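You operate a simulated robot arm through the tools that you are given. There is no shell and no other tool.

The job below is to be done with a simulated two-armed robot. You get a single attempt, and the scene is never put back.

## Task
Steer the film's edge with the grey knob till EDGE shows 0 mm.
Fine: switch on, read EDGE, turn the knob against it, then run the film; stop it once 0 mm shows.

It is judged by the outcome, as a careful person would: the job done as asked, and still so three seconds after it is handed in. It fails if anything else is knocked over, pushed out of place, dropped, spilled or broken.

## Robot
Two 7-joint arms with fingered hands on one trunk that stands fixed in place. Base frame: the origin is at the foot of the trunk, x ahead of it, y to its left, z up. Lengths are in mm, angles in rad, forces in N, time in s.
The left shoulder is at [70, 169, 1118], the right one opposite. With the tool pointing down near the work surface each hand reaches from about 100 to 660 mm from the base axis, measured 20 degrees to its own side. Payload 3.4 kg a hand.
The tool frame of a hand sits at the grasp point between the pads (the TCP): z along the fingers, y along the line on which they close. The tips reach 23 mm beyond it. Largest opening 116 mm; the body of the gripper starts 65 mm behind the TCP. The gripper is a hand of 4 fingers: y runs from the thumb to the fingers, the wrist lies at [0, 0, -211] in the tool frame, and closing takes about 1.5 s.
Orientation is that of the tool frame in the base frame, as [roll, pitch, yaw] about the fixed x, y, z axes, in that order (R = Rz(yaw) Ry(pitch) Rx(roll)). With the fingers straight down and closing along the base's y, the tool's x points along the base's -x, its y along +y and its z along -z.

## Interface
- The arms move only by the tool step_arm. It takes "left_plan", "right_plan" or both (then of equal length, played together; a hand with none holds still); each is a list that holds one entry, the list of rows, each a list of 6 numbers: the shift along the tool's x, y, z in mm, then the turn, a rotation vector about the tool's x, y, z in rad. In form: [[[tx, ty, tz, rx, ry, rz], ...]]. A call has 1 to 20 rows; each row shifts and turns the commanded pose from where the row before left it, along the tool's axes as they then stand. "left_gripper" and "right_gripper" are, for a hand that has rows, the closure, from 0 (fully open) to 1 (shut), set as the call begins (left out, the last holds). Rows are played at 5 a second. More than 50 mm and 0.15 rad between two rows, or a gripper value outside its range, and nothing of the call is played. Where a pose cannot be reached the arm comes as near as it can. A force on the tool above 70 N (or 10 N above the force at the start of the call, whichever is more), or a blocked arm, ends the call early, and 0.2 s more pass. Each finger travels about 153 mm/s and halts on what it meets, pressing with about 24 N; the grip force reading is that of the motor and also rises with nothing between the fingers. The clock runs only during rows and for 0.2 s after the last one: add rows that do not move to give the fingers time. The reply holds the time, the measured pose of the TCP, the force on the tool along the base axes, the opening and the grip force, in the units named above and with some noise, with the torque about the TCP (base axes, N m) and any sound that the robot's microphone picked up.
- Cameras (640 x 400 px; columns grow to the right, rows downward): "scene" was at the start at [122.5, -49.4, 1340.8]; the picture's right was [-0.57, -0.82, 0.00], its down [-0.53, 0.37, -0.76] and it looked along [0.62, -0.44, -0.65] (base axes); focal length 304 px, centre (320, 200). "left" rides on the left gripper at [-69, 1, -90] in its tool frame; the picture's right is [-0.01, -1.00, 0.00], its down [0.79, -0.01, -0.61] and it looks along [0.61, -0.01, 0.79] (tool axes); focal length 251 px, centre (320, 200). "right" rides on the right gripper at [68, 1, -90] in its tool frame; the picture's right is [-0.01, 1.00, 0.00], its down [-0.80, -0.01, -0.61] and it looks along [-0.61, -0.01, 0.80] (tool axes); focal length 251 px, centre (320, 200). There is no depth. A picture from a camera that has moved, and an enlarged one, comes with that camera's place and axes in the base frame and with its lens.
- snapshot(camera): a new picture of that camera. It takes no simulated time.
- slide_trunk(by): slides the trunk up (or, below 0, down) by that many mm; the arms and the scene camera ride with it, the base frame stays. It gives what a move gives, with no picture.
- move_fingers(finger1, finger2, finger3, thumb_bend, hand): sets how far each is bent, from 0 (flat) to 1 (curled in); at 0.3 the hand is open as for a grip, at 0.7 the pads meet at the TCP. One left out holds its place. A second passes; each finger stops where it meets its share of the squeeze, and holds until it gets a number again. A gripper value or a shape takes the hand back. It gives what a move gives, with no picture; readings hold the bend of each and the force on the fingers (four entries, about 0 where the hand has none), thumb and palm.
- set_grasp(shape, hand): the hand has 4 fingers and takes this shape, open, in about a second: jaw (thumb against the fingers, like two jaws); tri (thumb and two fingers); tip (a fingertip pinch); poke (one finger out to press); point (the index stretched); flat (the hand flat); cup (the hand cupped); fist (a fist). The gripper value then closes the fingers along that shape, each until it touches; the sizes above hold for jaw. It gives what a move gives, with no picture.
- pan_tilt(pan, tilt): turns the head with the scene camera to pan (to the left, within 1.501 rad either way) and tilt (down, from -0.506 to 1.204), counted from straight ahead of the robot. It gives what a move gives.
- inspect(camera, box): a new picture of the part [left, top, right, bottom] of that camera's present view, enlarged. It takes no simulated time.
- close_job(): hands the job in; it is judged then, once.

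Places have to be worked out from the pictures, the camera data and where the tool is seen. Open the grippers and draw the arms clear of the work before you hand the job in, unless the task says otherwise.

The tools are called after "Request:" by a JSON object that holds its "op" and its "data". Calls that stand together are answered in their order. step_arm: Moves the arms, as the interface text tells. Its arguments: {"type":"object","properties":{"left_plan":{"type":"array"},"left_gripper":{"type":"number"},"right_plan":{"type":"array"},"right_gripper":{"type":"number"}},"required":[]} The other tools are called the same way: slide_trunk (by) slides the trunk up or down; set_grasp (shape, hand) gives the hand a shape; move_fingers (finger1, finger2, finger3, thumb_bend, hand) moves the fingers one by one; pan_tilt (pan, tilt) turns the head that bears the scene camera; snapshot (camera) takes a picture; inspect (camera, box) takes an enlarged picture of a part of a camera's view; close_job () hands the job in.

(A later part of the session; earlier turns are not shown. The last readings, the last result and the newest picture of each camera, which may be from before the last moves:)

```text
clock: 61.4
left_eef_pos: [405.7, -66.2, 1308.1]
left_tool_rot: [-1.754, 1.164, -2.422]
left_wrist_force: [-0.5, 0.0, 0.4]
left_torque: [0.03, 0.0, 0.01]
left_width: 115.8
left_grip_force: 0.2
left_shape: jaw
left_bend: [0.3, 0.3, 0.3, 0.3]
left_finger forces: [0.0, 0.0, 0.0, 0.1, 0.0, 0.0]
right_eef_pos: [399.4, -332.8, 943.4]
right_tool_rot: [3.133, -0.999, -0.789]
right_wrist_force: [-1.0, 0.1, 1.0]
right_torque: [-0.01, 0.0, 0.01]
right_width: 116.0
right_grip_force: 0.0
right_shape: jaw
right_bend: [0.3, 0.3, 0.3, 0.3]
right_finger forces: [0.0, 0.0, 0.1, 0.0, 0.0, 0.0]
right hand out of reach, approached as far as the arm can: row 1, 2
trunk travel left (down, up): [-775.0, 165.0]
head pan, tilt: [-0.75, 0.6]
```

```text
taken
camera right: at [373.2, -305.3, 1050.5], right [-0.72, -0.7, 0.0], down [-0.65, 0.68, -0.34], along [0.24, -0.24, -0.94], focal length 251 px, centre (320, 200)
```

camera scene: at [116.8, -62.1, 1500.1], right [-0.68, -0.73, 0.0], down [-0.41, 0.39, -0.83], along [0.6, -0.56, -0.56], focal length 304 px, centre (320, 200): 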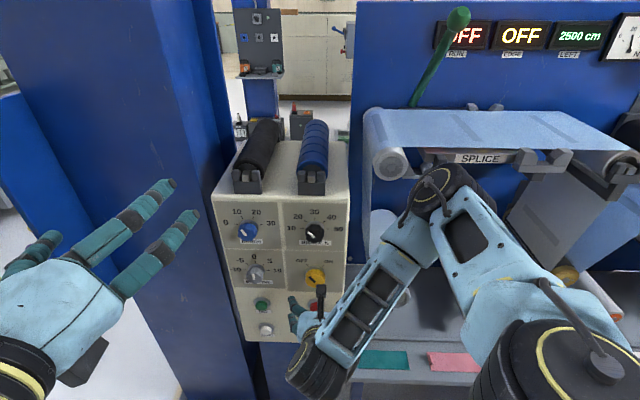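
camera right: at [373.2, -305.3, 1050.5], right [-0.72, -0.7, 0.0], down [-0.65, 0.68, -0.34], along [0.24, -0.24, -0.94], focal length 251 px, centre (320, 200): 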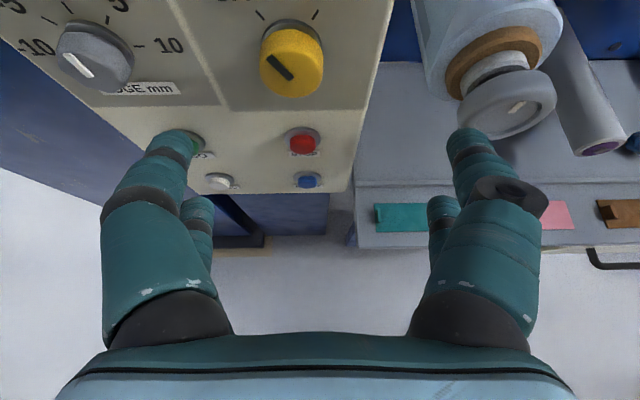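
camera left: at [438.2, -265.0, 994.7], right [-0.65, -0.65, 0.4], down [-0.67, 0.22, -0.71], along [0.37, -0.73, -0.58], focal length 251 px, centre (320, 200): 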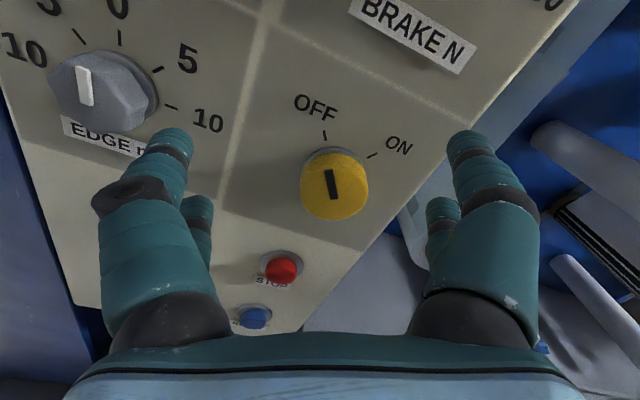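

The wrist is at its bend limit because the arm is too folded. Raising the trunk to its top will straighten the arm when the hand is at knob height; I'll do that, then lower the hand.

Request:
{"op": "slide_trunk", "data": {"by": 160}}

Request:
{"op": "step_arm", "data": {"right_plan": [[[-33.6, 0, 21.6, 0, 0, 0], [-33.6, 0, 21.6, 0, 0, 0], [-33.6, 0, 21.6, 0, 0, 0], [-33.6, 0, 21.6, 0, 0, 0], [-33.6, 0, 21.6, 0, 0, 0], [0, 0, 0, 0, 0, 0]]]}}

Request:
{"op": "snapshot", "data": {"camera": "scene"}}

Request:
{"op": "snapshot", "data": {"camera": "right"}}

```text
clock: 63.2
left_eef_pos: [404.9, -65.3, 1466.6]
left_tool_rot: [-1.754, 1.164, -2.425]
left_wrist_force: [-0.6, 0.6, -0.2]
left_torque: [0.0, -0.03, 0.01]
left_width: 115.9
left_grip_force: 0.1
left_shape: jaw
left_bend: [0.3, 0.3, 0.3, 0.3]
left_finger forces: [0.0, 0.1, 0.0, 0.0, 0.0, 0.1]
right_eef_pos: [400.6, -332.6, 1103.7]
right_tool_rot: [3.13, -0.997, -0.786]
right_wrist_force: [0.7, 0.4, 0.2]
right_torque: [-0.01, 0.01, 0.03]
right_width: 116.1
right_grip_force: 0.1
right_shape: jaw
right_bend: [0.3, 0.3, 0.3, 0.3]
right_finger forces: [0.0, 0.0, 0.1, 0.1, 0.0, 0.0]
trunk travel left (down, up): [-935.0, 5.0]
head pan, tilt: [-0.75, 0.6]
```

```text
clock: 64.6
left_eef_pos: [404.6, -64.6, 1467.8]
left_tool_rot: [-1.755, 1.164, -2.422]
left_wrist_force: [0.6, -0.8, -0.2]
left_torque: [0.0, 0.0, -0.03]
left_width: 115.9
left_grip_force: 0.2
left_shape: jaw
left_bend: [0.3, 0.3, 0.3, 0.3]
left_finger forces: [0.1, 0.0, 0.0, 0.0, 0.1, 0.0]
right_eef_pos: [397.9, -333.0, 903.6]
right_tool_rot: [3.129, -0.996, -0.785]
right_wrist_force: [0.4, -0.6, 0.1]
right_torque: [-0.01, -0.01, 0.0]
right_width: 115.8
right_grip_force: 0.1
right_shape: jaw
right_bend: [0.3, 0.3, 0.3, 0.3]
right_finger forces: [0.0, 0.1, 0.1, 0.0, 0.1, 0.1]
trunk travel left (down, up): [-935.0, 5.0]
head pan, tilt: [-0.75, 0.6]
```

```text
taken
camera scene: at [117.5, -61.2, 1660.1], right [-0.68, -0.73, 0.0], down [-0.41, 0.39, -0.83], along [0.6, -0.56, -0.56], focal length 304 px, centre (320, 200)
```

scene: 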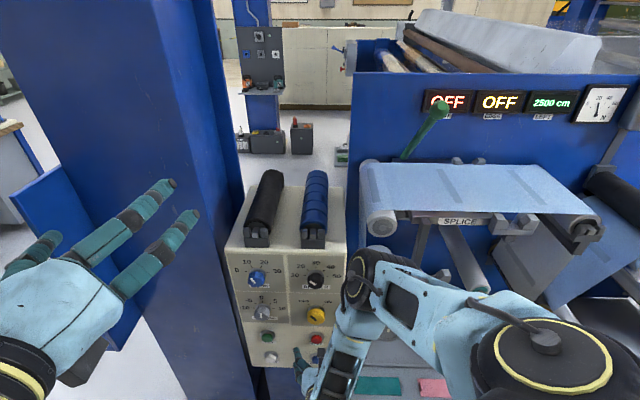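

```text
taken
camera right: at [372.5, -305.0, 1010.5], right [-0.72, -0.7, 0.0], down [-0.65, 0.68, -0.34], along [0.24, -0.24, -0.94], focal length 251 px, centre (320, 200)
```

right: 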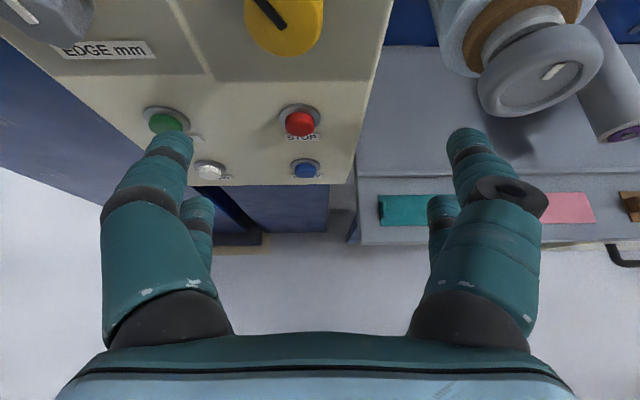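

The hand came down fine. Now advance towards the switch and pitch up further.

Request:
{"op": "step_arm", "data": {"right_plan": [[[17.6, -12.4, 33.6, 0, 0, 0], [17.6, -12.4, 33.6, 0, 0, 0], [0, 0, 0, 0, 0.14, 0], [0, 0, 0, 0, 0.14, 0], [0, 0, 0, 0, 0.14, 0], [0, 0, 0, 0, 0, 0]]]}}

Request:
{"op": "snapshot", "data": {"camera": "scene"}}

Request:
{"op": "snapshot", "data": {"camera": "right"}}

```text
clock: 66.0
left_eef_pos: [405.4, -65.1, 1467.9]
left_tool_rot: [-1.754, 1.165, -2.422]
left_wrist_force: [-0.3, 0.1, 0.7]
left_torque: [-0.02, -0.01, 0.03]
left_width: 116.1
left_grip_force: 0.0
left_shape: jaw
left_bend: [0.3, 0.3, 0.3, 0.3]
left_finger forces: [0.0, 0.0, 0.0, 0.0, 0.0, 0.1]
right_eef_pos: [469.0, -368.8, 895.7]
right_tool_rot: [3.097, -1.418, -0.754]
right_wrist_force: [0.1, -0.1, 0.0]
right_torque: [0.0, 0.02, -0.01]
right_width: 115.9
right_grip_force: 0.1
right_shape: jaw
right_bend: [0.3, 0.3, 0.3, 0.3]
right_finger forces: [0.0, 0.0, 0.1, 0.0, 0.0, 0.1]
trunk travel left (down, up): [-935.0, 5.0]
head pan, tilt: [-0.75, 0.6]
```

```text
taken
camera scene: at [117.6, -61.1, 1660.1], right [-0.68, -0.73, 0.0], down [-0.41, 0.39, -0.83], along [0.6, -0.56, -0.56], focal length 304 px, centre (320, 200)
```

scene: 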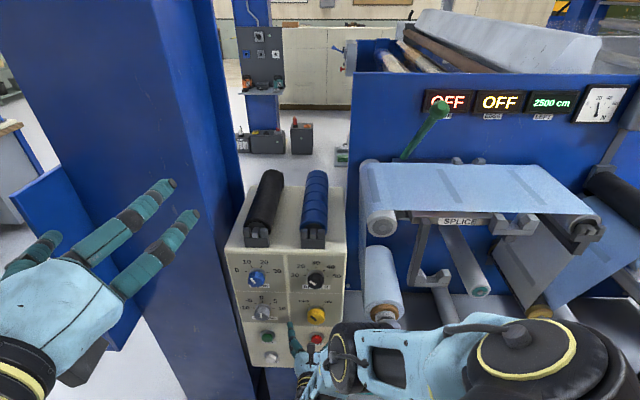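

```text
taken
camera right: at [415.0, -312.9, 979.0], right [-0.72, -0.7, 0.0], down [-0.5, 0.52, -0.69], along [0.49, -0.49, -0.72], focal length 251 px, centre (320, 200)
```

right: 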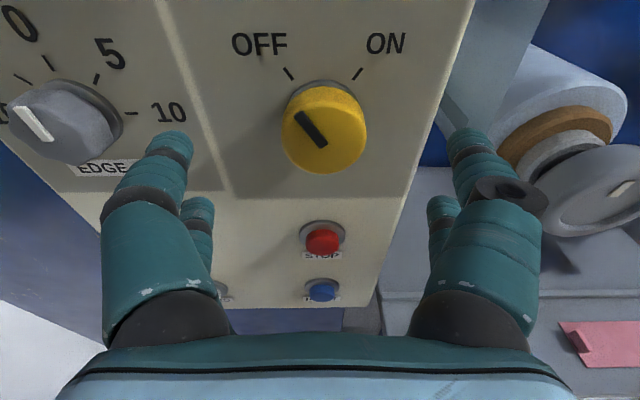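

Now the right hand is square in front of the switch (60 mm off, 9° short of horizontal). I'll level it and check, still clear of the knob, that the wrist can roll clockwise about 80° here.

Request:
{"op": "step_arm", "data": {"right_plan": [[[0, 0, 0, 0, 0.075, 0], [0, 0, 0, 0, 0.075, 0], [0, 0, 0, 0, 0, 0.14], [0, 0, 0, 0, 0, 0.14], [0, 0, 0, 0, 0, 0.14], [0, 0, 0, 0, 0, 0.14], [0, 0, 0, 0, 0, 0.14], [0, 0, 0, 0, 0, 0.14], [0, 0, 0, 0, 0, 0.14], [0, 0, 0, 0, 0, 0.14], [0, 0, 0, 0, 0, 0.14], [0, 0, 0, 0, 0, 0.14], [0, 0, 0, 0, 0, 0]]]}}

Request:
{"op": "snapshot", "data": {"camera": "right"}}

```text
clock: 68.8
left_eef_pos: [406.8, -65.1, 1468.1]
left_tool_rot: [-1.753, 1.164, -2.423]
left_wrist_force: [0.3, 0.4, 0.4]
left_torque: [0.0, 0.01, -0.03]
left_width: 115.9
left_grip_force: 0.0
left_shape: jaw
left_bend: [0.3, 0.3, 0.3, 0.3]
left_finger forces: [0.0, 0.1, 0.1, 0.0, 0.1, 0.0]
right_eef_pos: [462.7, -366.2, 904.0]
right_tool_rot: [-1.579, -0.177, -2.374]
right_wrist_force: [-0.2, 0.4, -0.3]
right_torque: [0.03, 0.01, 0.01]
right_width: 116.0
right_grip_force: 0.0
right_shape: jaw
right_bend: [0.3, 0.3, 0.3, 0.3]
right_finger forces: [0.0, 0.0, 0.0, 0.1, 0.0, 0.0]
right hand out of reach, approached as far as the arm can: row 3
trunk travel left (down, up): [-935.0, 5.0]
head pan, tilt: [-0.75, 0.6]
```

```text
taken
camera right: at [352.5, -348.2, 916.9], right [-0.13, -0.11, -0.99], down [0.14, 0.98, -0.13], along [0.98, -0.16, -0.11], focal length 251 px, centre (320, 200)
```

right: 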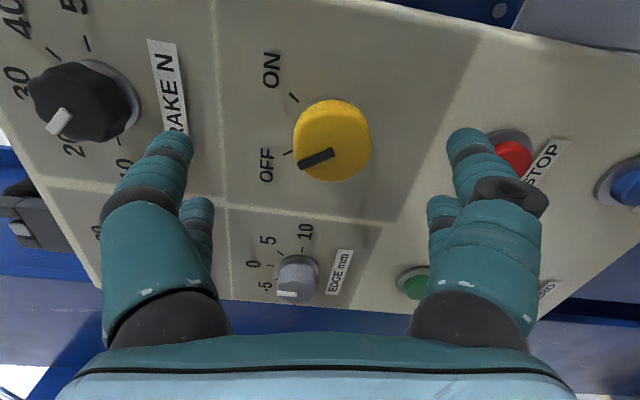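

Clockwise roll works here with ample range. Rolling back to the start angle before gripping.

Request:
{"op": "step_arm", "data": {"right_plan": [[[0, 0, 0, 0, 0, -0.14], [0, 0, 0, 0, 0, -0.14], [0, 0, 0, 0, 0, -0.14], [0, 0, 0, 0, 0, -0.14], [0, 0, 0, 0, 0, -0.14], [0, 0, 0, 0, 0, -0.14], [0, 0, 0, 0, 0, -0.14], [0, 0, 0, 0, 0, -0.14], [0, 0, 0, 0, 0, -0.14], [0, 0, 0, 0, 0, 0]]]}}

Request:
{"op": "snapshot", "data": {"camera": "right"}}

Request:
{"op": "snapshot", "data": {"camera": "scene"}}

```text
clock: 71.0
left_eef_pos: [406.3, -64.1, 1467.6]
left_tool_rot: [-1.754, 1.164, -2.423]
left_wrist_force: [-0.4, 0.9, -1.1]
left_torque: [-0.02, -0.01, 0.03]
left_width: 116.1
left_grip_force: 0.1
left_shape: jaw
left_bend: [0.3, 0.3, 0.3, 0.3]
left_finger forces: [0.1, 0.0, 0.1, 0.1, 0.0, 0.0]
right_eef_pos: [463.8, -365.4, 903.6]
right_tool_rot: [-1.637, -1.439, -2.31]
right_wrist_force: [0.0, 0.0, 0.1]
right_torque: [0.0, 0.01, 0.0]
right_width: 115.8
right_grip_force: 0.1
right_shape: jaw
right_bend: [0.3, 0.3, 0.3, 0.3]
right_finger forces: [0.0, 0.0, 0.0, 0.1, 0.1, 0.1]
trunk travel left (down, up): [-935.0, 5.0]
head pan, tilt: [-0.75, 0.6]
```

```text
taken
camera right: at [394.5, -308.6, 973.4], right [-0.71, -0.69, -0.14], down [-0.35, 0.52, -0.78], along [0.61, -0.51, -0.61], focal length 251 px, centre (320, 200)
```

right: 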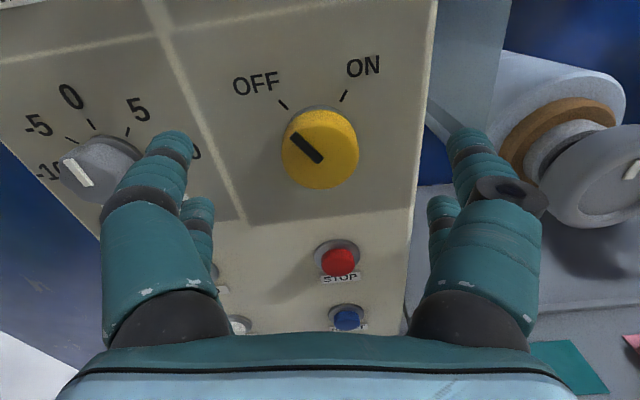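

```text
taken
camera scene: at [117.8, -61.1, 1660.0], right [-0.68, -0.73, 0.0], down [-0.41, 0.39, -0.83], along [0.6, -0.56, -0.57], focal length 304 px, centre (320, 200)
```

scene: 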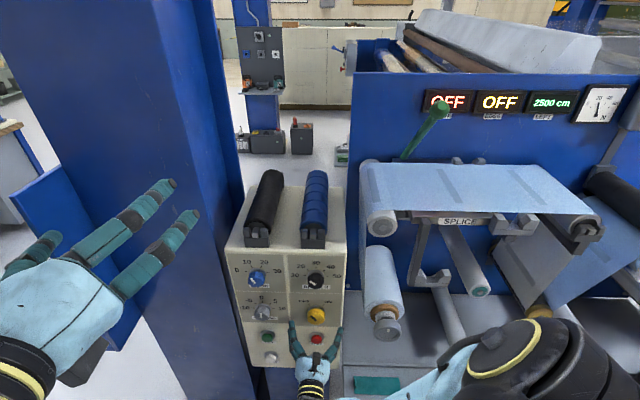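

The knob face centre is around [510.5,-413.5,895.5]. I'll centre on it and go in so the fingertips pass about 15 mm beyond the face.

Request:
{"op": "step_arm", "data": {"right_plan": [[[-7.6, 2.8, 10, 0, 0, 0], [0, 0, 20, 0, 0, 0], [0, 0, 20, 0, 0, 0], [0, 0, 10, 0, 0, 0], [0, 0, 0, 0, 0, 0]]]}}

Request:
{"op": "snapshot", "data": {"camera": "right"}}

Request:
{"op": "inspect", "data": {"camera": "scene", "box": [230, 260, 390, 360]}}

```text
clock: 72.2
left_eef_pos: [405.8, -65.0, 1468.6]
left_tool_rot: [-1.754, 1.165, -2.422]
left_wrist_force: [-0.5, 0.4, -0.5]
left_torque: [-0.01, 0.06, 0.02]
left_width: 116.0
left_grip_force: 0.0
left_shape: jaw
left_bend: [0.3, 0.3, 0.3, 0.3]
left_finger forces: [0.0, 0.0, 0.1, 0.0, 0.0, 0.0]
right_eef_pos: [471.7, -379.5, 907.6]
right_tool_rot: [-1.648, -1.437, -2.3]
right_wrist_force: [-0.4, 0.4, -0.8]
right_torque: [-0.01, 0.0, 0.01]
right_width: 116.0
right_grip_force: 0.1
right_shape: jaw
right_bend: [0.3, 0.3, 0.3, 0.3]
right_finger forces: [0.1, 0.0, 0.1, 0.0, 0.1, 0.0]
right hand out of reach, approached as far as the arm can: row 1, 2, 3, 4
trunk travel left (down, up): [-935.0, 5.0]
head pan, tilt: [-0.75, 0.6]
```

```text
taken
camera right: at [403.0, -321.9, 976.8], right [-0.71, -0.69, -0.14], down [-0.35, 0.52, -0.78], along [0.61, -0.51, -0.61], focal length 251 px, centre (320, 200)
```

right: 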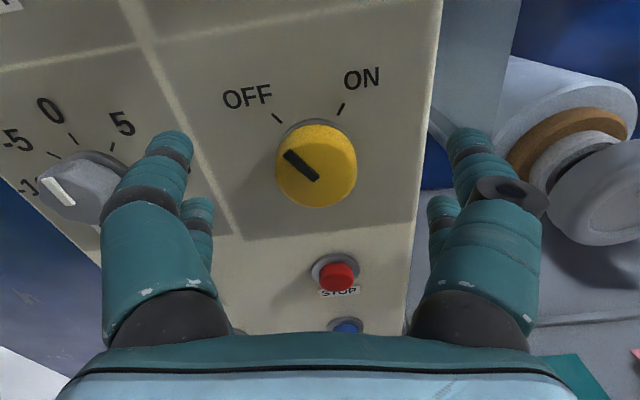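

```text
4.00 times, centred on (310, 310) of scene
camera zoom: at [117.9, -61.3, 1660.0], right [-0.68, -0.73, 0.0], down [-0.41, 0.39, -0.82], along [0.6, -0.56, -0.57], focal length 1217 px, centre (360, -240)
```

zoom: 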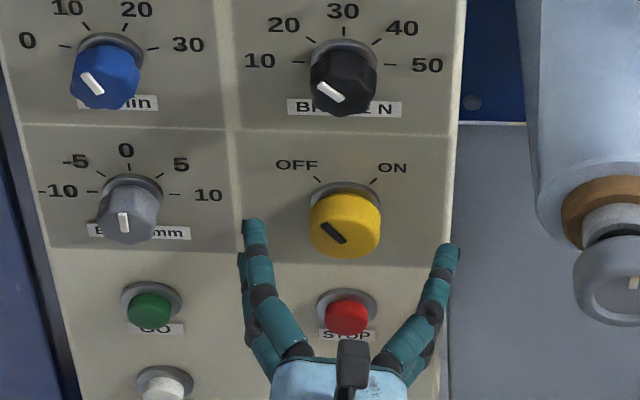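

The arm ran out of extension here. I'll lower the trunk 60 mm and bring the hand back up relative to the body, so the arm has more reach.

Request:
{"op": "slide_trunk", "data": {"by": -60}}

Request:
{"op": "step_arm", "data": {"right_plan": [[[25, 0, 0, 0, 0, 0], [23, 0, 0, 0, 0, 0], [0, 0, 0, 0, 0, 0]]]}}

Request:
{"op": "snapshot", "data": {"camera": "right"}}

```text
clock: 73.2
left_eef_pos: [406.5, -65.0, 1408.5]
left_tool_rot: [-1.752, 1.166, -2.423]
left_wrist_force: [0.2, 0.1, -0.7]
left_torque: [-0.01, -0.01, 0.02]
left_width: 115.9
left_grip_force: 0.1
left_shape: jaw
left_bend: [0.3, 0.3, 0.3, 0.3]
left_finger forces: [0.1, 0.0, 0.0, 0.0, 0.0, 0.0]
right_eef_pos: [471.1, -378.8, 847.3]
right_tool_rot: [-1.645, -1.436, -2.301]
right_wrist_force: [-0.5, 0.5, 0.3]
right_torque: [0.0, 0.02, 0.03]
right_width: 116.0
right_grip_force: 0.1
right_shape: jaw
right_bend: [0.3, 0.3, 0.3, 0.3]
right_finger forces: [0.0, 0.1, 0.1, 0.0, 0.0, 0.1]
trunk travel left (down, up): [-875.0, 65.0]
head pan, tilt: [-0.75, 0.6]
```

```text
clock: 74.0
left_eef_pos: [406.0, -65.8, 1408.7]
left_tool_rot: [-1.755, 1.163, -2.422]
left_wrist_force: [-0.3, 0.8, 0.2]
left_torque: [-0.02, -0.01, 0.03]
left_width: 115.8
left_grip_force: 0.1
left_shape: jaw
left_bend: [0.3, 0.3, 0.3, 0.3]
left_finger forces: [0.2, 0.0, 0.0, 0.0, 0.0, 0.1]
right_eef_pos: [482.1, -383.1, 853.3]
right_tool_rot: [-1.634, -1.439, -2.313]
right_wrist_force: [0.3, 0.7, -0.4]
right_torque: [-0.01, 0.02, 0.0]
right_width: 115.7
right_grip_force: 0.0
right_shape: jaw
right_bend: [0.3, 0.3, 0.3, 0.3]
right_finger forces: [0.0, 0.1, 0.1, 0.0, 0.0, 0.1]
right hand out of reach, approached as far as the arm can: row 1, 2
trunk travel left (down, up): [-875.0, 65.0]
head pan, tilt: [-0.75, 0.6]
```

```text
taken
camera right: at [414.6, -324.6, 923.4], right [-0.71, -0.69, -0.14], down [-0.34, 0.52, -0.78], along [0.61, -0.51, -0.61], focal length 251 px, centre (320, 200)
```

right: 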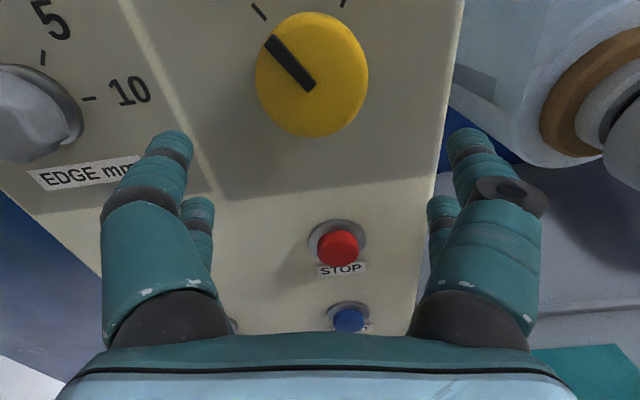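

The limits are extension and wrist bend together. A slight downward tilt of the hand (about 17°) eases both while still letting the jaws grip the knob; I'll raise the trunk 40 mm, tilt, and look.

Request:
{"op": "slide_trunk", "data": {"by": 40}}

Request:
{"op": "step_arm", "data": {"right_plan": [[[0, 0, -5, 0, -0.1, 0], [0, 0, 0, 0, -0.1, 0], [0, 0, 0, 0, -0.1, 0], [0, 0, 0, 0, 0, 0]]]}}

Request:
{"op": "snapshot", "data": {"camera": "right"}}

```text
clock: 74.8
left_eef_pos: [407.4, -65.9, 1448.0]
left_tool_rot: [-1.754, 1.164, -2.423]
left_wrist_force: [-0.1, -0.4, 0.1]
left_torque: [-0.02, -0.03, -0.02]
left_width: 115.8
left_grip_force: 0.0
left_shape: jaw
left_bend: [0.3, 0.3, 0.3, 0.3]
left_finger forces: [0.1, 0.0, 0.1, 0.0, 0.0, 0.0]
right_eef_pos: [482.8, -381.9, 892.4]
right_tool_rot: [-1.638, -1.437, -2.31]
right_wrist_force: [-0.1, 0.1, -0.3]
right_torque: [-0.01, -0.01, 0.02]
right_width: 115.9
right_grip_force: 0.1
right_shape: jaw
right_bend: [0.3, 0.3, 0.3, 0.3]
right_finger forces: [0.0, 0.1, 0.1, 0.0, 0.0, 0.1]
trunk travel left (down, up): [-915.0, 25.0]
head pan, tilt: [-0.75, 0.6]
```

```text
clock: 75.8
left_eef_pos: [405.0, -64.5, 1447.5]
left_tool_rot: [-1.755, 1.165, -2.424]
left_wrist_force: [-0.6, 0.4, -0.1]
left_torque: [0.0, -0.01, -0.01]
left_width: 116.0
left_grip_force: 0.0
left_shape: jaw
left_bend: [0.3, 0.3, 0.3, 0.3]
left_finger forces: [0.1, 0.0, 0.0, 0.0, 0.0, 0.0]
right_eef_pos: [506.6, -378.5, 844.8]
right_tool_rot: [-2.723, -1.236, -1.203]
right_wrist_force: [-0.6, 0.0, 0.5]
right_torque: [-0.01, -0.02, 0.0]
right_width: 115.9
right_grip_force: 0.0
right_shape: jaw
right_bend: [0.3, 0.3, 0.3, 0.3]
right_finger forces: [0.1, 0.0, 0.1, 0.0, 0.0, 0.0]
right hand out of reach, approached as far as the arm can: row 1, 2, 3
trunk travel left (down, up): [-915.0, 25.0]
head pan, tilt: [-0.75, 0.6]
```

```text
taken
camera right: at [452.6, -340.6, 938.3], right [-0.72, -0.68, -0.14], down [-0.51, 0.65, -0.57], along [0.48, -0.33, -0.81], focal length 251 px, centre (320, 200)
```

right: 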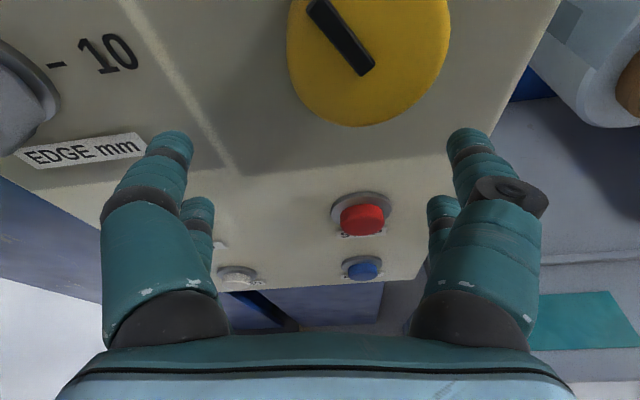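

The hand tilted but sagged 48 mm, right at full extension. Raising it now shortens the arm, so this should go: back off slightly, then up to knob height.

Request:
{"op": "step_arm", "data": {"right_plan": [[[14.7, -2.4, -19.6, 0, 0, 0], [26.8, -4, -14.4, 0, 0, 0], [0, 0, 0, 0, 0, 0]]]}}

Request:
{"op": "snapshot", "data": {"camera": "right"}}

Request:
{"op": "inspect", "data": {"camera": "scene", "box": [200, 240, 440, 390]}}

```text
clock: 76.6
left_eef_pos: [406.2, -65.7, 1448.2]
left_tool_rot: [-1.752, 1.164, -2.424]
left_wrist_force: [0.3, -0.6, -0.1]
left_torque: [0.02, 0.04, -0.02]
left_width: 115.9
left_grip_force: 0.1
left_shape: jaw
left_bend: [0.3, 0.3, 0.3, 0.3]
left_finger forces: [0.0, 0.0, 0.0, 0.0, 0.0, 0.1]
right_eef_pos: [514.6, -364.7, 850.9]
right_tool_rot: [-2.724, -1.236, -1.203]
right_wrist_force: [0.9, -0.1, -0.1]
right_torque: [0.01, 0.0, -0.03]
right_width: 115.6
right_grip_force: 0.1
right_shape: jaw
right_bend: [0.3, 0.3, 0.3, 0.3]
right_finger forces: [0.0, 0.0, 0.1, 0.0, 0.0, 0.0]
right hand out of reach, approached as far as the arm can: row 1, 2
trunk travel left (down, up): [-915.0, 25.0]
head pan, tilt: [-0.75, 0.6]
```

```text
taken
camera right: at [460.4, -327.0, 943.0], right [-0.72, -0.68, -0.14], down [-0.51, 0.65, -0.57], along [0.48, -0.34, -0.81], focal length 251 px, centre (320, 200)
```

right: 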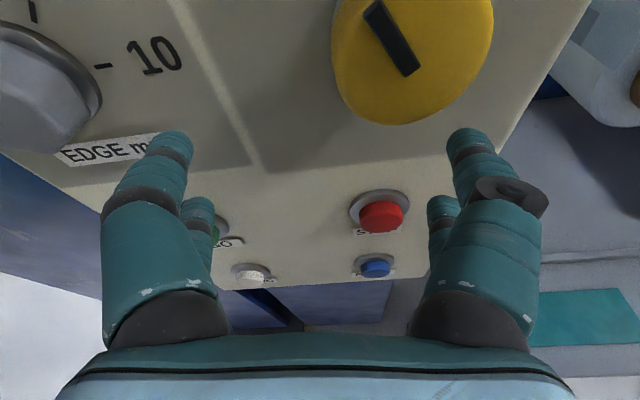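

```text
2.67 times, centred on (320, 315) of scene
camera zoom: at [117.6, -61.4, 1640.0], right [-0.68, -0.73, 0.0], down [-0.41, 0.39, -0.82], along [0.6, -0.56, -0.57], focal length 812 px, centre (320, -107)
```

zoom: 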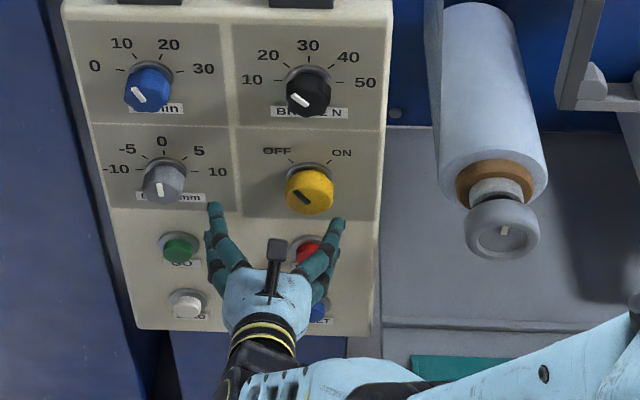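

The arm seems stuck straight (near-singular). I'll pull the hand back along the shoulder–wrist line to bend the elbow again.

Request:
{"op": "step_arm", "data": {"right_plan": [[[28.7, 7.2, -27, 0, 0, 0], [28.7, 7.2, -27, 0, 0, 0], [0, 0, 0, 0, 0, 0]]]}}

Request:
{"op": "snapshot", "data": {"camera": "scene"}}

```text
clock: 77.4
left_eef_pos: [405.5, -64.6, 1447.4]
left_tool_rot: [-1.753, 1.162, -2.423]
left_wrist_force: [-0.2, 0.0, 0.5]
left_torque: [0.0, -0.01, 0.03]
left_width: 115.7
left_grip_force: 0.0
left_shape: jaw
left_bend: [0.3, 0.3, 0.3, 0.3]
left_finger forces: [0.0, 0.1, 0.0, 0.0, 0.0, 0.0]
right_eef_pos: [515.3, -357.1, 850.5]
right_tool_rot: [-2.723, -1.235, -1.202]
right_wrist_force: [-0.3, -0.6, 0.7]
right_torque: [0.0, 0.0, 0.02]
right_width: 115.9
right_grip_force: 0.1
right_shape: jaw
right_bend: [0.3, 0.3, 0.3, 0.3]
right_finger forces: [0.1, 0.0, 0.0, 0.0, 0.0, 0.0]
right hand out of reach, approached as far as the arm can: row 1, 2
trunk travel left (down, up): [-915.0, 25.0]
head pan, tilt: [-0.75, 0.6]
```

```text
taken
camera scene: at [117.8, -60.8, 1640.0], right [-0.68, -0.73, 0.0], down [-0.41, 0.39, -0.83], along [0.6, -0.56, -0.56], focal length 304 px, centre (320, 200)
```

scene: 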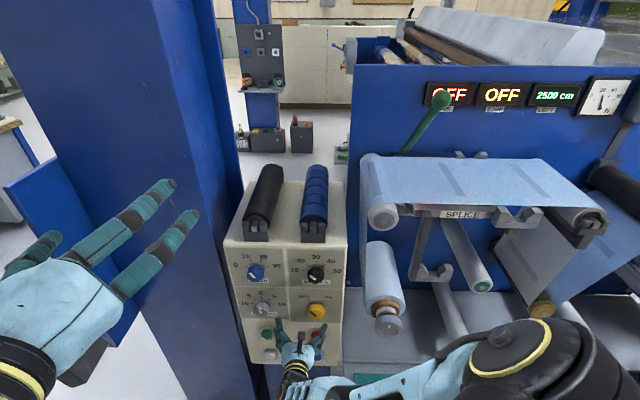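

The elbow is actually low; the wrist's ~65° sideways bend limit is what binds. I'll raise the trunk the last 25 mm and yaw the hand a little left, then try going up and across to the knob.

Request:
{"op": "slide_trunk", "data": {"by": 24}}

Request:
{"op": "step_arm", "data": {"right_plan": [[[0, 0, -10, 0.1, 0, 0], [0, 0, -10, 0.1, 0, 0], [15, 0, -5, 0, 0, 0], [15, 0, 0, 0, 0, 0], [0, 0, 0, 0, 0, 0]]]}}

Request:
{"op": "snapshot", "data": {"camera": "right"}}

```text
clock: 78.1
left_eef_pos: [405.0, -64.9, 1471.9]
left_tool_rot: [-1.754, 1.164, -2.423]
left_wrist_force: [0.2, 0.3, -0.1]
left_torque: [0.02, 0.05, 0.0]
left_width: 115.9
left_grip_force: 0.0
left_shape: jaw
left_bend: [0.3, 0.3, 0.3, 0.3]
left_finger forces: [0.0, 0.1, 0.1, 0.0, 0.1, 0.1]
right_eef_pos: [513.8, -357.3, 875.0]
right_tool_rot: [-2.726, -1.235, -1.203]
right_wrist_force: [-1.0, 0.9, 0.0]
right_torque: [0.03, -0.01, -0.07]
right_width: 115.7
right_grip_force: 0.1
right_shape: jaw
right_bend: [0.28, 0.3, 0.3, 0.3]
right_finger forces: [1.1, 0.0, 0.0, 0.0, 0.0, 0.0]
trunk travel left (down, up): [-939.0, 1.0]
head pan, tilt: [-0.75, 0.6]
```

```text
clock: 79.3
left_eef_pos: [403.8, -65.9, 1471.1]
left_tool_rot: [-1.754, 1.165, -2.424]
left_wrist_force: [0.2, -0.2, -0.3]
left_torque: [-0.02, -0.01, 0.01]
left_width: 115.7
left_grip_force: 0.1
left_shape: jaw
left_bend: [0.3, 0.3, 0.3, 0.3]
left_finger forces: [0.0, 0.0, 0.0, 0.1, 0.0, 0.0]
right_eef_pos: [524.3, -356.3, 875.1]
right_tool_rot: [-2.632, -1.234, -1.2]
right_wrist_force: [-9.6, 4.4, -9.3]
right_torque: [0.55, -0.48, -0.74]
right_width: 116.0
right_grip_force: 0.0
right_shape: jaw
right_bend: [0.2, 0.3, 0.3, 0.3]
right_finger forces: [11.6, 0.1, 0.0, 0.0, 0.0, 0.1]
right hand out of reach, approached as far as the arm can: row 1, 2, 3, 4
trunk travel left (down, up): [-939.0, 1.0]
head pan, tilt: [-0.75, 0.6]
```

```text
taken
camera right: at [464.5, -324.9, 966.5], right [-0.65, -0.74, -0.17], down [-0.55, 0.61, -0.57], along [0.53, -0.28, -0.8], focal length 251 px, centre (320, 200)
```

right: 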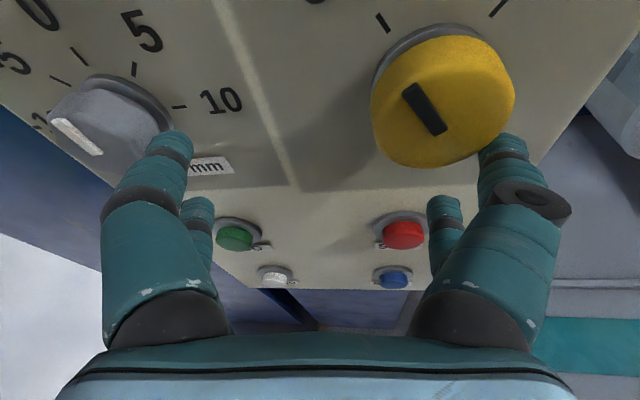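

A finger is touching the knob's underside (11 N). I'll back straight off along the tool axis.

Request:
{"op": "step_arm", "data": {"right_plan": [[[-5, 5, -20, 0, 0, 0], [0, 0, -25, 0, 0, 0], [0, 0, -25, 0, 0, 0], [0, 0, 0, 0, 0, 0]]]}}

Request:
{"op": "snapshot", "data": {"camera": "right"}}

Request:
{"op": "snapshot", "data": {"camera": "scene"}}

```text
clock: 80.3
left_eef_pos: [406.2, -65.6, 1471.8]
left_tool_rot: [-1.754, 1.164, -2.422]
left_wrist_force: [0.1, 0.2, -0.2]
left_torque: [0.01, 0.02, -0.03]
left_width: 116.2
left_grip_force: 0.1
left_shape: jaw
left_bend: [0.3, 0.3, 0.3, 0.3]
left_finger forces: [0.0, 0.1, 0.0, 0.0, 0.1, 0.0]
right_eef_pos: [487.4, -315.8, 855.6]
right_tool_rot: [-2.632, -1.238, -1.204]
right_wrist_force: [-0.4, 0.2, -0.2]
right_torque: [0.01, -0.01, -0.01]
right_width: 116.1
right_grip_force: 0.1
right_shape: jaw
right_bend: [0.3, 0.3, 0.3, 0.3]
right_finger forces: [0.0, 0.0, 0.0, 0.1, 0.0, 0.1]
right hand out of reach, approached as far as the arm can: row 1, 2, 3
trunk travel left (down, up): [-939.0, 1.0]
head pan, tilt: [-0.75, 0.6]
```

```text
taken
camera right: at [427.8, -283.8, 948.1], right [-0.65, -0.74, -0.17], down [-0.55, 0.61, -0.58], along [0.53, -0.28, -0.8], focal length 251 px, centre (320, 200)
```

right: 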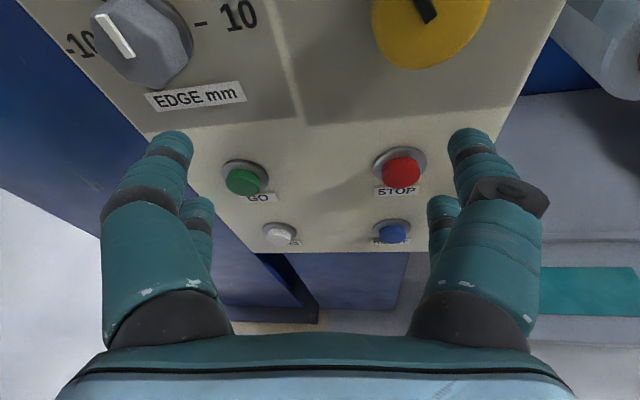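

```text
taken
camera scene: at [118.1, -61.7, 1664.0], right [-0.68, -0.73, 0.0], down [-0.41, 0.39, -0.82], along [0.6, -0.56, -0.57], focal length 304 px, centre (320, 200)
```

scene: 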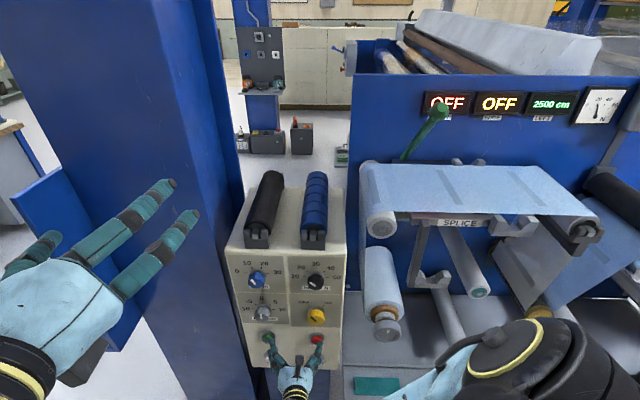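

Pointing straight in is awkward for this arm, but a grip with the wrist about 40° above the knob axis, swinging the wrist over to the right as it turns clockwise, suits it well. First I'll set that tilted orientation, clear of the panel.

Request:
{"op": "step_arm", "data": {"right_plan": [[[0, 0, 0, -0.037, -0.1, -0.029], [0, 0, 0, -0.037, -0.1, -0.029], [0, 0, 0, -0.037, -0.1, -0.029], [0, 0, 0, -0.037, -0.1, -0.029], [0, 0, 0, 0, 0, 0]]]}}

Request:
{"op": "snapshot", "data": {"camera": "right"}}

```text
clock: 81.5
left_eef_pos: [405.8, -64.9, 1472.2]
left_tool_rot: [-1.753, 1.163, -2.424]
left_wrist_force: [-0.2, 0.0, -0.1]
left_torque: [-0.03, 0.01, 0.0]
left_width: 115.9
left_grip_force: 0.0
left_shape: jaw
left_bend: [0.3, 0.3, 0.3, 0.3]
left_finger forces: [0.1, 0.0, 0.0, 0.0, 0.0, 0.1]
right_eef_pos: [507.8, -312.2, 819.5]
right_tool_rot: [3.123, -0.867, -0.779]
right_wrist_force: [-1.3, -0.2, -0.4]
right_torque: [0.0, 0.0, 0.0]
right_width: 115.7
right_grip_force: 0.2
right_shape: jaw
right_bend: [0.3, 0.3, 0.3, 0.3]
right_finger forces: [0.0, 0.0, 0.0, 0.0, 0.0, 0.1]
right hand out of reach, approached as far as the arm can: row 1, 2, 3, 4
trunk travel left (down, up): [-939.0, 1.0]
head pan, tilt: [-0.75, 0.6]
```

```text
taken
camera right: at [491.9, -294.1, 931.6], right [-0.72, -0.7, 0.0], down [-0.68, 0.7, -0.21], along [0.15, -0.16, -0.98], focal length 251 px, centre (320, 200)
```

right: 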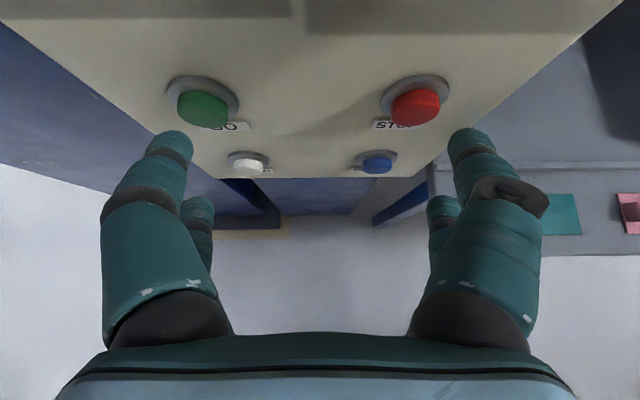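

The arm keeps sitting at the same 580 mm shoulder–wrist distance: it is stretched straight. I'll draw the hand back towards the robot to bend the elbow again.

Request:
{"op": "step_arm", "data": {"right_plan": [[[-10.4, 28.4, -27.8, 0, 0, 0], [-10.4, 28.4, -27.8, 0, 0, 0], [-10.4, 28.4, -27.8, 0, 0, 0], [-10.4, 28.4, -27.8, 0, 0, 0], [0, 0, 0, 0, 0, 0]]]}}

Request:
{"op": "snapshot", "data": {"camera": "scene"}}

```text
clock: 82.7
left_eef_pos: [405.9, -64.1, 1471.1]
left_tool_rot: [-1.755, 1.164, -2.423]
left_wrist_force: [0.1, 0.1, -0.2]
left_torque: [0.02, 0.0, -0.02]
left_width: 115.8
left_grip_force: 0.1
left_shape: jaw
left_bend: [0.3, 0.3, 0.3, 0.3]
left_finger forces: [0.0, 0.0, 0.0, 0.1, 0.0, 0.0]
right_eef_pos: [406.9, -303.6, 765.9]
right_tool_rot: [3.125, -0.871, -0.78]
right_wrist_force: [-0.2, -0.5, 0.1]
right_torque: [0.0, -0.02, 0.01]
right_width: 115.8
right_grip_force: 0.1
right_shape: jaw
right_bend: [0.3, 0.3, 0.3, 0.3]
right_finger forces: [0.0, 0.0, 0.0, 0.0, 0.0, 0.1]
right hand out of reach, approached as far as the arm can: row 1, 2, 3, 4
trunk travel left (down, up): [-939.0, 1.0]
head pan, tilt: [-0.75, 0.6]
```

```text
taken
camera scene: at [118.2, -61.0, 1664.0], right [-0.68, -0.73, 0.0], down [-0.41, 0.39, -0.82], along [0.6, -0.56, -0.57], focal length 304 px, centre (320, 200)
```

scene: 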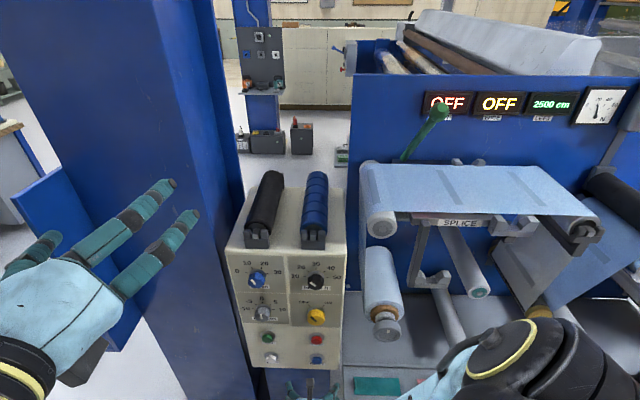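

Still on the straight-arm sphere. I'll try moving sideways to the right and up, which may let the elbow flex in its own direction.

Request:
{"op": "step_arm", "data": {"right_plan": [[[17.5, 33.8, 2.2, 0, 0, 0], [17.5, 33.8, 2.2, 0, 0, 0], [17.5, 33.8, 2.2, 0, 0, 0], [17.5, 33.8, 2.2, 0, 0, 0], [0, 0, 0, 0, 0, 0]]]}}

Request:
{"op": "snapshot", "data": {"camera": "scene"}}

```text
clock: 83.9
left_eef_pos: [406.3, -66.0, 1471.9]
left_tool_rot: [-1.754, 1.165, -2.423]
left_wrist_force: [-0.3, 0.5, -0.3]
left_torque: [0.01, 0.04, 0.01]
left_width: 115.8
left_grip_force: 0.1
left_shape: jaw
left_bend: [0.3, 0.3, 0.3, 0.3]
left_finger forces: [0.0, 0.1, 0.1, 0.1, 0.0, 0.0]
right_eef_pos: [370.7, -438.5, 756.3]
right_tool_rot: [3.124, -0.87, -0.778]
right_wrist_force: [0.8, -0.4, 0.0]
right_torque: [0.07, 0.0, -0.01]
right_width: 116.1
right_grip_force: 0.1
right_shape: jaw
right_bend: [0.3, 0.3, 0.3, 0.3]
right_finger forces: [0.1, 0.0, 0.0, 0.0, 0.1, 0.0]
right hand out of reach, approached as far as the arm can: row 1, 2, 3, 4
trunk travel left (down, up): [-939.0, 1.0]
head pan, tilt: [-0.75, 0.6]
```

```text
taken
camera scene: at [117.9, -61.0, 1664.0], right [-0.68, -0.73, 0.0], down [-0.41, 0.39, -0.83], along [0.6, -0.56, -0.56], focal length 304 px, centre (320, 200)
```

scene: 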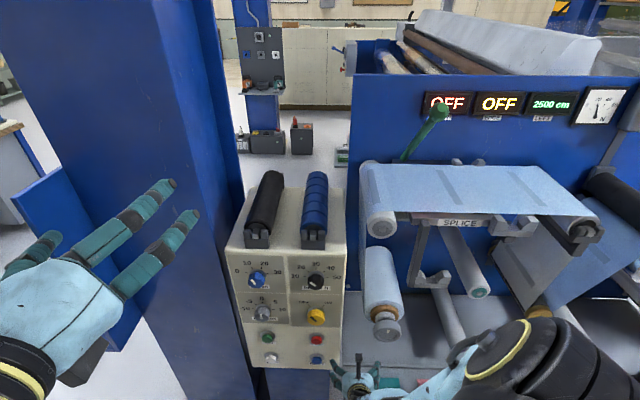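

Orientation changes also drive the elbow, so I'll combine pitching the hand back down with lifting it, to un-straighten the arm.

Request:
{"op": "step_arm", "data": {"right_plan": [[[20, 0, -25, 0, -0.14, 0], [18, 0, -27, 0, -0.14, 0], [15, 0, -30, 0, -0.14, 0], [10, 0, -33, 0, -0.14, 0], [5, 0, -35, 0, -0.14, 0], [0, 0, -35, 0, -0.14, 0], [0, 0, 0, 0, 0, 0]]]}}

Request:
{"op": "snapshot", "data": {"camera": "scene"}}

```text
clock: 85.5
left_eef_pos: [406.1, -64.2, 1472.2]
left_tool_rot: [-1.755, 1.163, -2.421]
left_wrist_force: [-0.4, 0.0, 0.0]
left_torque: [0.0, 0.01, -0.01]
left_width: 115.7
left_grip_force: 0.0
left_shape: jaw
left_bend: [0.3, 0.3, 0.3, 0.3]
left_finger forces: [0.0, 0.0, 0.0, 0.0, 0.0, 0.0]
right_eef_pos: [418.2, -454.6, 802.7]
right_tool_rot: [3.11, -0.074, -0.801]
right_wrist_force: [0.9, -0.7, -0.5]
right_torque: [0.01, -0.04, 0.01]
right_width: 116.2
right_grip_force: 0.0
right_shape: jaw
right_bend: [0.3, 0.3, 0.3, 0.3]
right_finger forces: [0.0, 0.1, 0.0, 0.1, 0.0, 0.1]
right hand out of reach, approached as far as the arm can: row 1, 2, 3, 4, 5, 6
trunk travel left (down, up): [-939.0, 1.0]
head pan, tilt: [-0.75, 0.6]
```

```text
taken
camera scene: at [117.4, -61.0, 1664.1], right [-0.68, -0.73, 0.0], down [-0.41, 0.39, -0.83], along [0.6, -0.56, -0.56], focal length 304 px, centre (320, 200)
```

scene: 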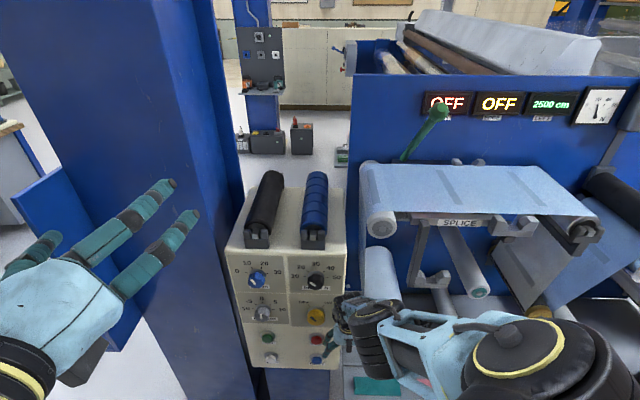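

The hand points down again but is still at full stretch and rather near the panel's right side. I'll pull it firmly back and up along the radial direction over several rows.

Request:
{"op": "step_arm", "data": {"right_plan": [[[-26.7, 3.2, -29, 0, 0, 0], [-26.7, 3.2, -29, 0, 0, 0], [-26.7, 3.2, -29, 0, 0, 0], [-26.7, 3.2, -29, 0, 0, 0], [-26.7, 3.2, -29, 0, 0, 0], [-26.7, 3.2, -29, 0, 0, 0], [0, 0, 0, 0, 0, 0]]]}}

Request:
{"op": "snapshot", "data": {"camera": "scene"}}

```text
clock: 87.1
left_eef_pos: [408.1, -64.3, 1471.5]
left_tool_rot: [-1.753, 1.162, -2.423]
left_wrist_force: [-0.2, -0.3, -0.2]
left_torque: [0.01, 0.01, 0.0]
left_width: 115.9
left_grip_force: 0.1
left_shape: jaw
left_bend: [0.3, 0.3, 0.3, 0.3]
left_finger forces: [0.0, 0.0, 0.0, 0.0, 0.0, 0.1]
right_eef_pos: [288.2, -340.6, 965.4]
right_tool_rot: [3.11, -0.077, -0.8]
right_wrist_force: [-0.3, -0.6, 0.7]
right_torque: [0.0, 0.02, 0.01]
right_width: 115.9
right_grip_force: 0.1
right_shape: jaw
right_bend: [0.3, 0.3, 0.3, 0.3]
right_finger forces: [0.0, 0.0, 0.0, 0.1, 0.1, 0.0]
trunk travel left (down, up): [-939.0, 1.0]
head pan, tilt: [-0.75, 0.6]
```

```text
taken
camera scene: at [119.7, -59.7, 1663.9], right [-0.68, -0.73, 0.0], down [-0.41, 0.38, -0.82], along [0.6, -0.56, -0.57], focal length 304 px, centre (320, 200)
```

scene: 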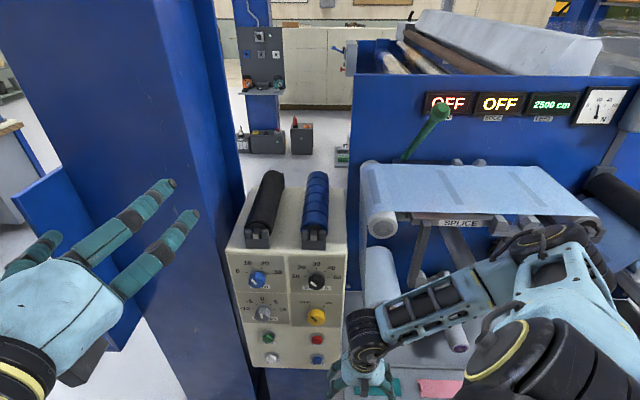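

The elbow is bent again and everything is reachable. I'll set the trunk a bit lower (shoulder ≈1360), move in front of the switch with the hand down, then start pitching it.

Request:
{"op": "slide_trunk", "data": {"by": -72}}

Request:
{"op": "step_arm", "data": {"right_plan": [[[27.7, -35.3, -10.3, 0, 0, 0], [27.7, -35.3, -10.3, 0, 0, 0], [27.7, -35.3, -10.3, 0, 0, 0], [0, 0, 0, 0, 0.1327, 0], [0, 0, 0, 0, 0.1327, 0], [0, 0, 0, 0, 0.1327, 0], [0, 0, 0, 0, 0, 0]]]}}

Request:
{"op": "snapshot", "data": {"camera": "right"}}

Request:
{"op": "snapshot", "data": {"camera": "scene"}}

```text
clock: 88.2
left_eef_pos: [404.3, -64.8, 1400.0]
left_tool_rot: [-1.751, 1.164, -2.423]
left_wrist_force: [0.4, 0.1, -0.6]
left_torque: [-0.02, 0.0, -0.01]
left_width: 115.8
left_grip_force: 0.0
left_shape: jaw
left_bend: [0.3, 0.3, 0.3, 0.3]
left_finger forces: [0.1, 0.0, 0.0, 0.0, 0.1, 0.0]
right_eef_pos: [286.7, -340.4, 893.2]
right_tool_rot: [3.11, -0.077, -0.801]
right_wrist_force: [0.1, -0.5, 0.1]
right_torque: [0.01, -0.04, 0.03]
right_width: 116.0
right_grip_force: 0.0
right_shape: jaw
right_bend: [0.3, 0.3, 0.3, 0.3]
right_finger forces: [0.0, 0.1, 0.0, 0.0, 0.1, 0.0]
trunk travel left (down, up): [-867.0, 73.0]
head pan, tilt: [-0.75, 0.6]
```

```text
clock: 89.8
left_eef_pos: [406.6, -65.3, 1398.7]
left_tool_rot: [-1.755, 1.164, -2.422]
left_wrist_force: [-0.1, -0.8, 0.7]
left_torque: [0.01, -0.02, 0.0]
left_width: 116.2
left_grip_force: 0.0
left_shape: jaw
left_bend: [0.3, 0.3, 0.3, 0.3]
left_finger forces: [0.0, 0.1, 0.0, 0.0, 0.2, 0.1]
right_eef_pos: [420.2, -324.1, 927.5]
right_tool_rot: [3.107, -0.477, -0.787]
right_wrist_force: [-0.4, 0.9, 0.2]
right_torque: [0.01, 0.01, 0.0]
right_width: 115.9
right_grip_force: 0.1
right_shape: jaw
right_bend: [0.3, 0.3, 0.3, 0.3]
right_finger forces: [0.1, 0.0, 0.0, 0.0, 0.0, 0.0]
trunk travel left (down, up): [-867.0, 73.0]
head pan, tilt: [-0.75, 0.6]
```

```text
taken
camera right: at [436.5, -335.9, 1039.0], right [-0.72, -0.69, 0.03], down [-0.68, 0.72, 0.17], along [-0.14, 0.11, -0.98], focal length 251 px, centre (320, 200)
```

right: 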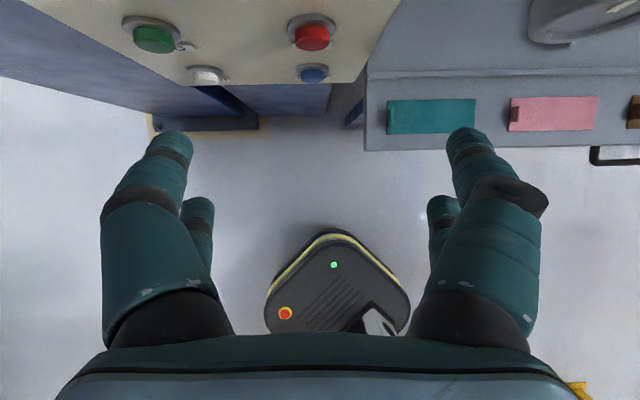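

```text
taken
camera scene: at [117.6, -61.3, 1592.0], right [-0.68, -0.73, 0.0], down [-0.41, 0.39, -0.82], along [0.6, -0.56, -0.57], focal length 304 px, centre (320, 200)
```

scene: 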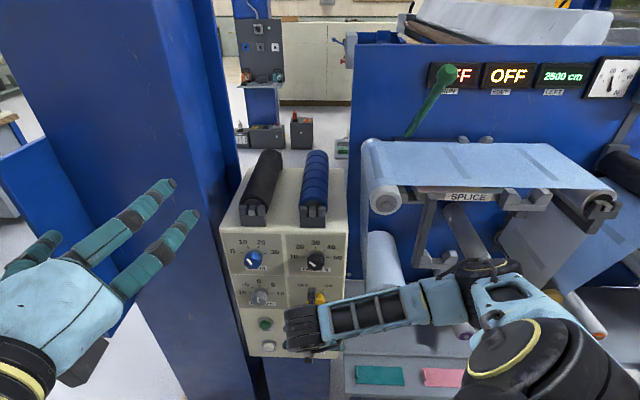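

All reachable. Now advance to about 60–70 mm from the switch and pitch to about 50° from vertical.

Request:
{"op": "step_arm", "data": {"right_plan": [[[17.2, 0.3, 21.3, 0, 0, 0], [17.2, 0.3, 21.3, 0, 0, 0], [0, 0, 0, 0, 0.132, 0], [0, 0, 0, 0, 0.132, 0], [0, 0, 0, 0, 0.132, 0], [0, 0, 0, 0, 0, 0]]]}}

Request:
{"op": "snapshot", "data": {"camera": "right"}}

```text
clock: 91.2
left_eef_pos: [405.7, -65.4, 1400.5]
left_tool_rot: [-1.751, 1.164, -2.422]
left_wrist_force: [0.8, 0.4, 0.5]
left_torque: [-0.01, -0.05, 0.02]
left_width: 115.9
left_grip_force: 0.1
left_shape: jaw
left_bend: [0.3, 0.3, 0.3, 0.3]
left_finger forces: [0.1, 0.0, 0.0, 0.0, 0.0, 0.1]
right_eef_pos: [453.8, -361.0, 906.2]
right_tool_rot: [3.097, -0.871, -0.768]
right_wrist_force: [0.5, -0.6, -0.1]
right_torque: [-0.01, 0.0, 0.03]
right_width: 115.9
right_grip_force: 0.1
right_shape: jaw
right_bend: [0.3, 0.3, 0.3, 0.3]
right_finger forces: [0.0, 0.0, 0.0, 0.0, 0.0, 0.0]
trunk travel left (down, up): [-867.0, 73.0]
head pan, tilt: [-0.75, 0.6]
```

```text
taken
camera right: at [439.1, -341.6, 1016.6], right [-0.72, -0.69, 0.02], down [-0.68, 0.7, -0.22], along [0.13, -0.17, -0.98], focal length 251 px, centre (320, 200)
```

right: 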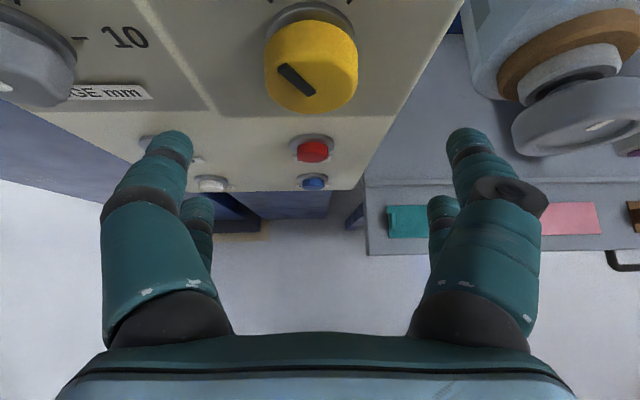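

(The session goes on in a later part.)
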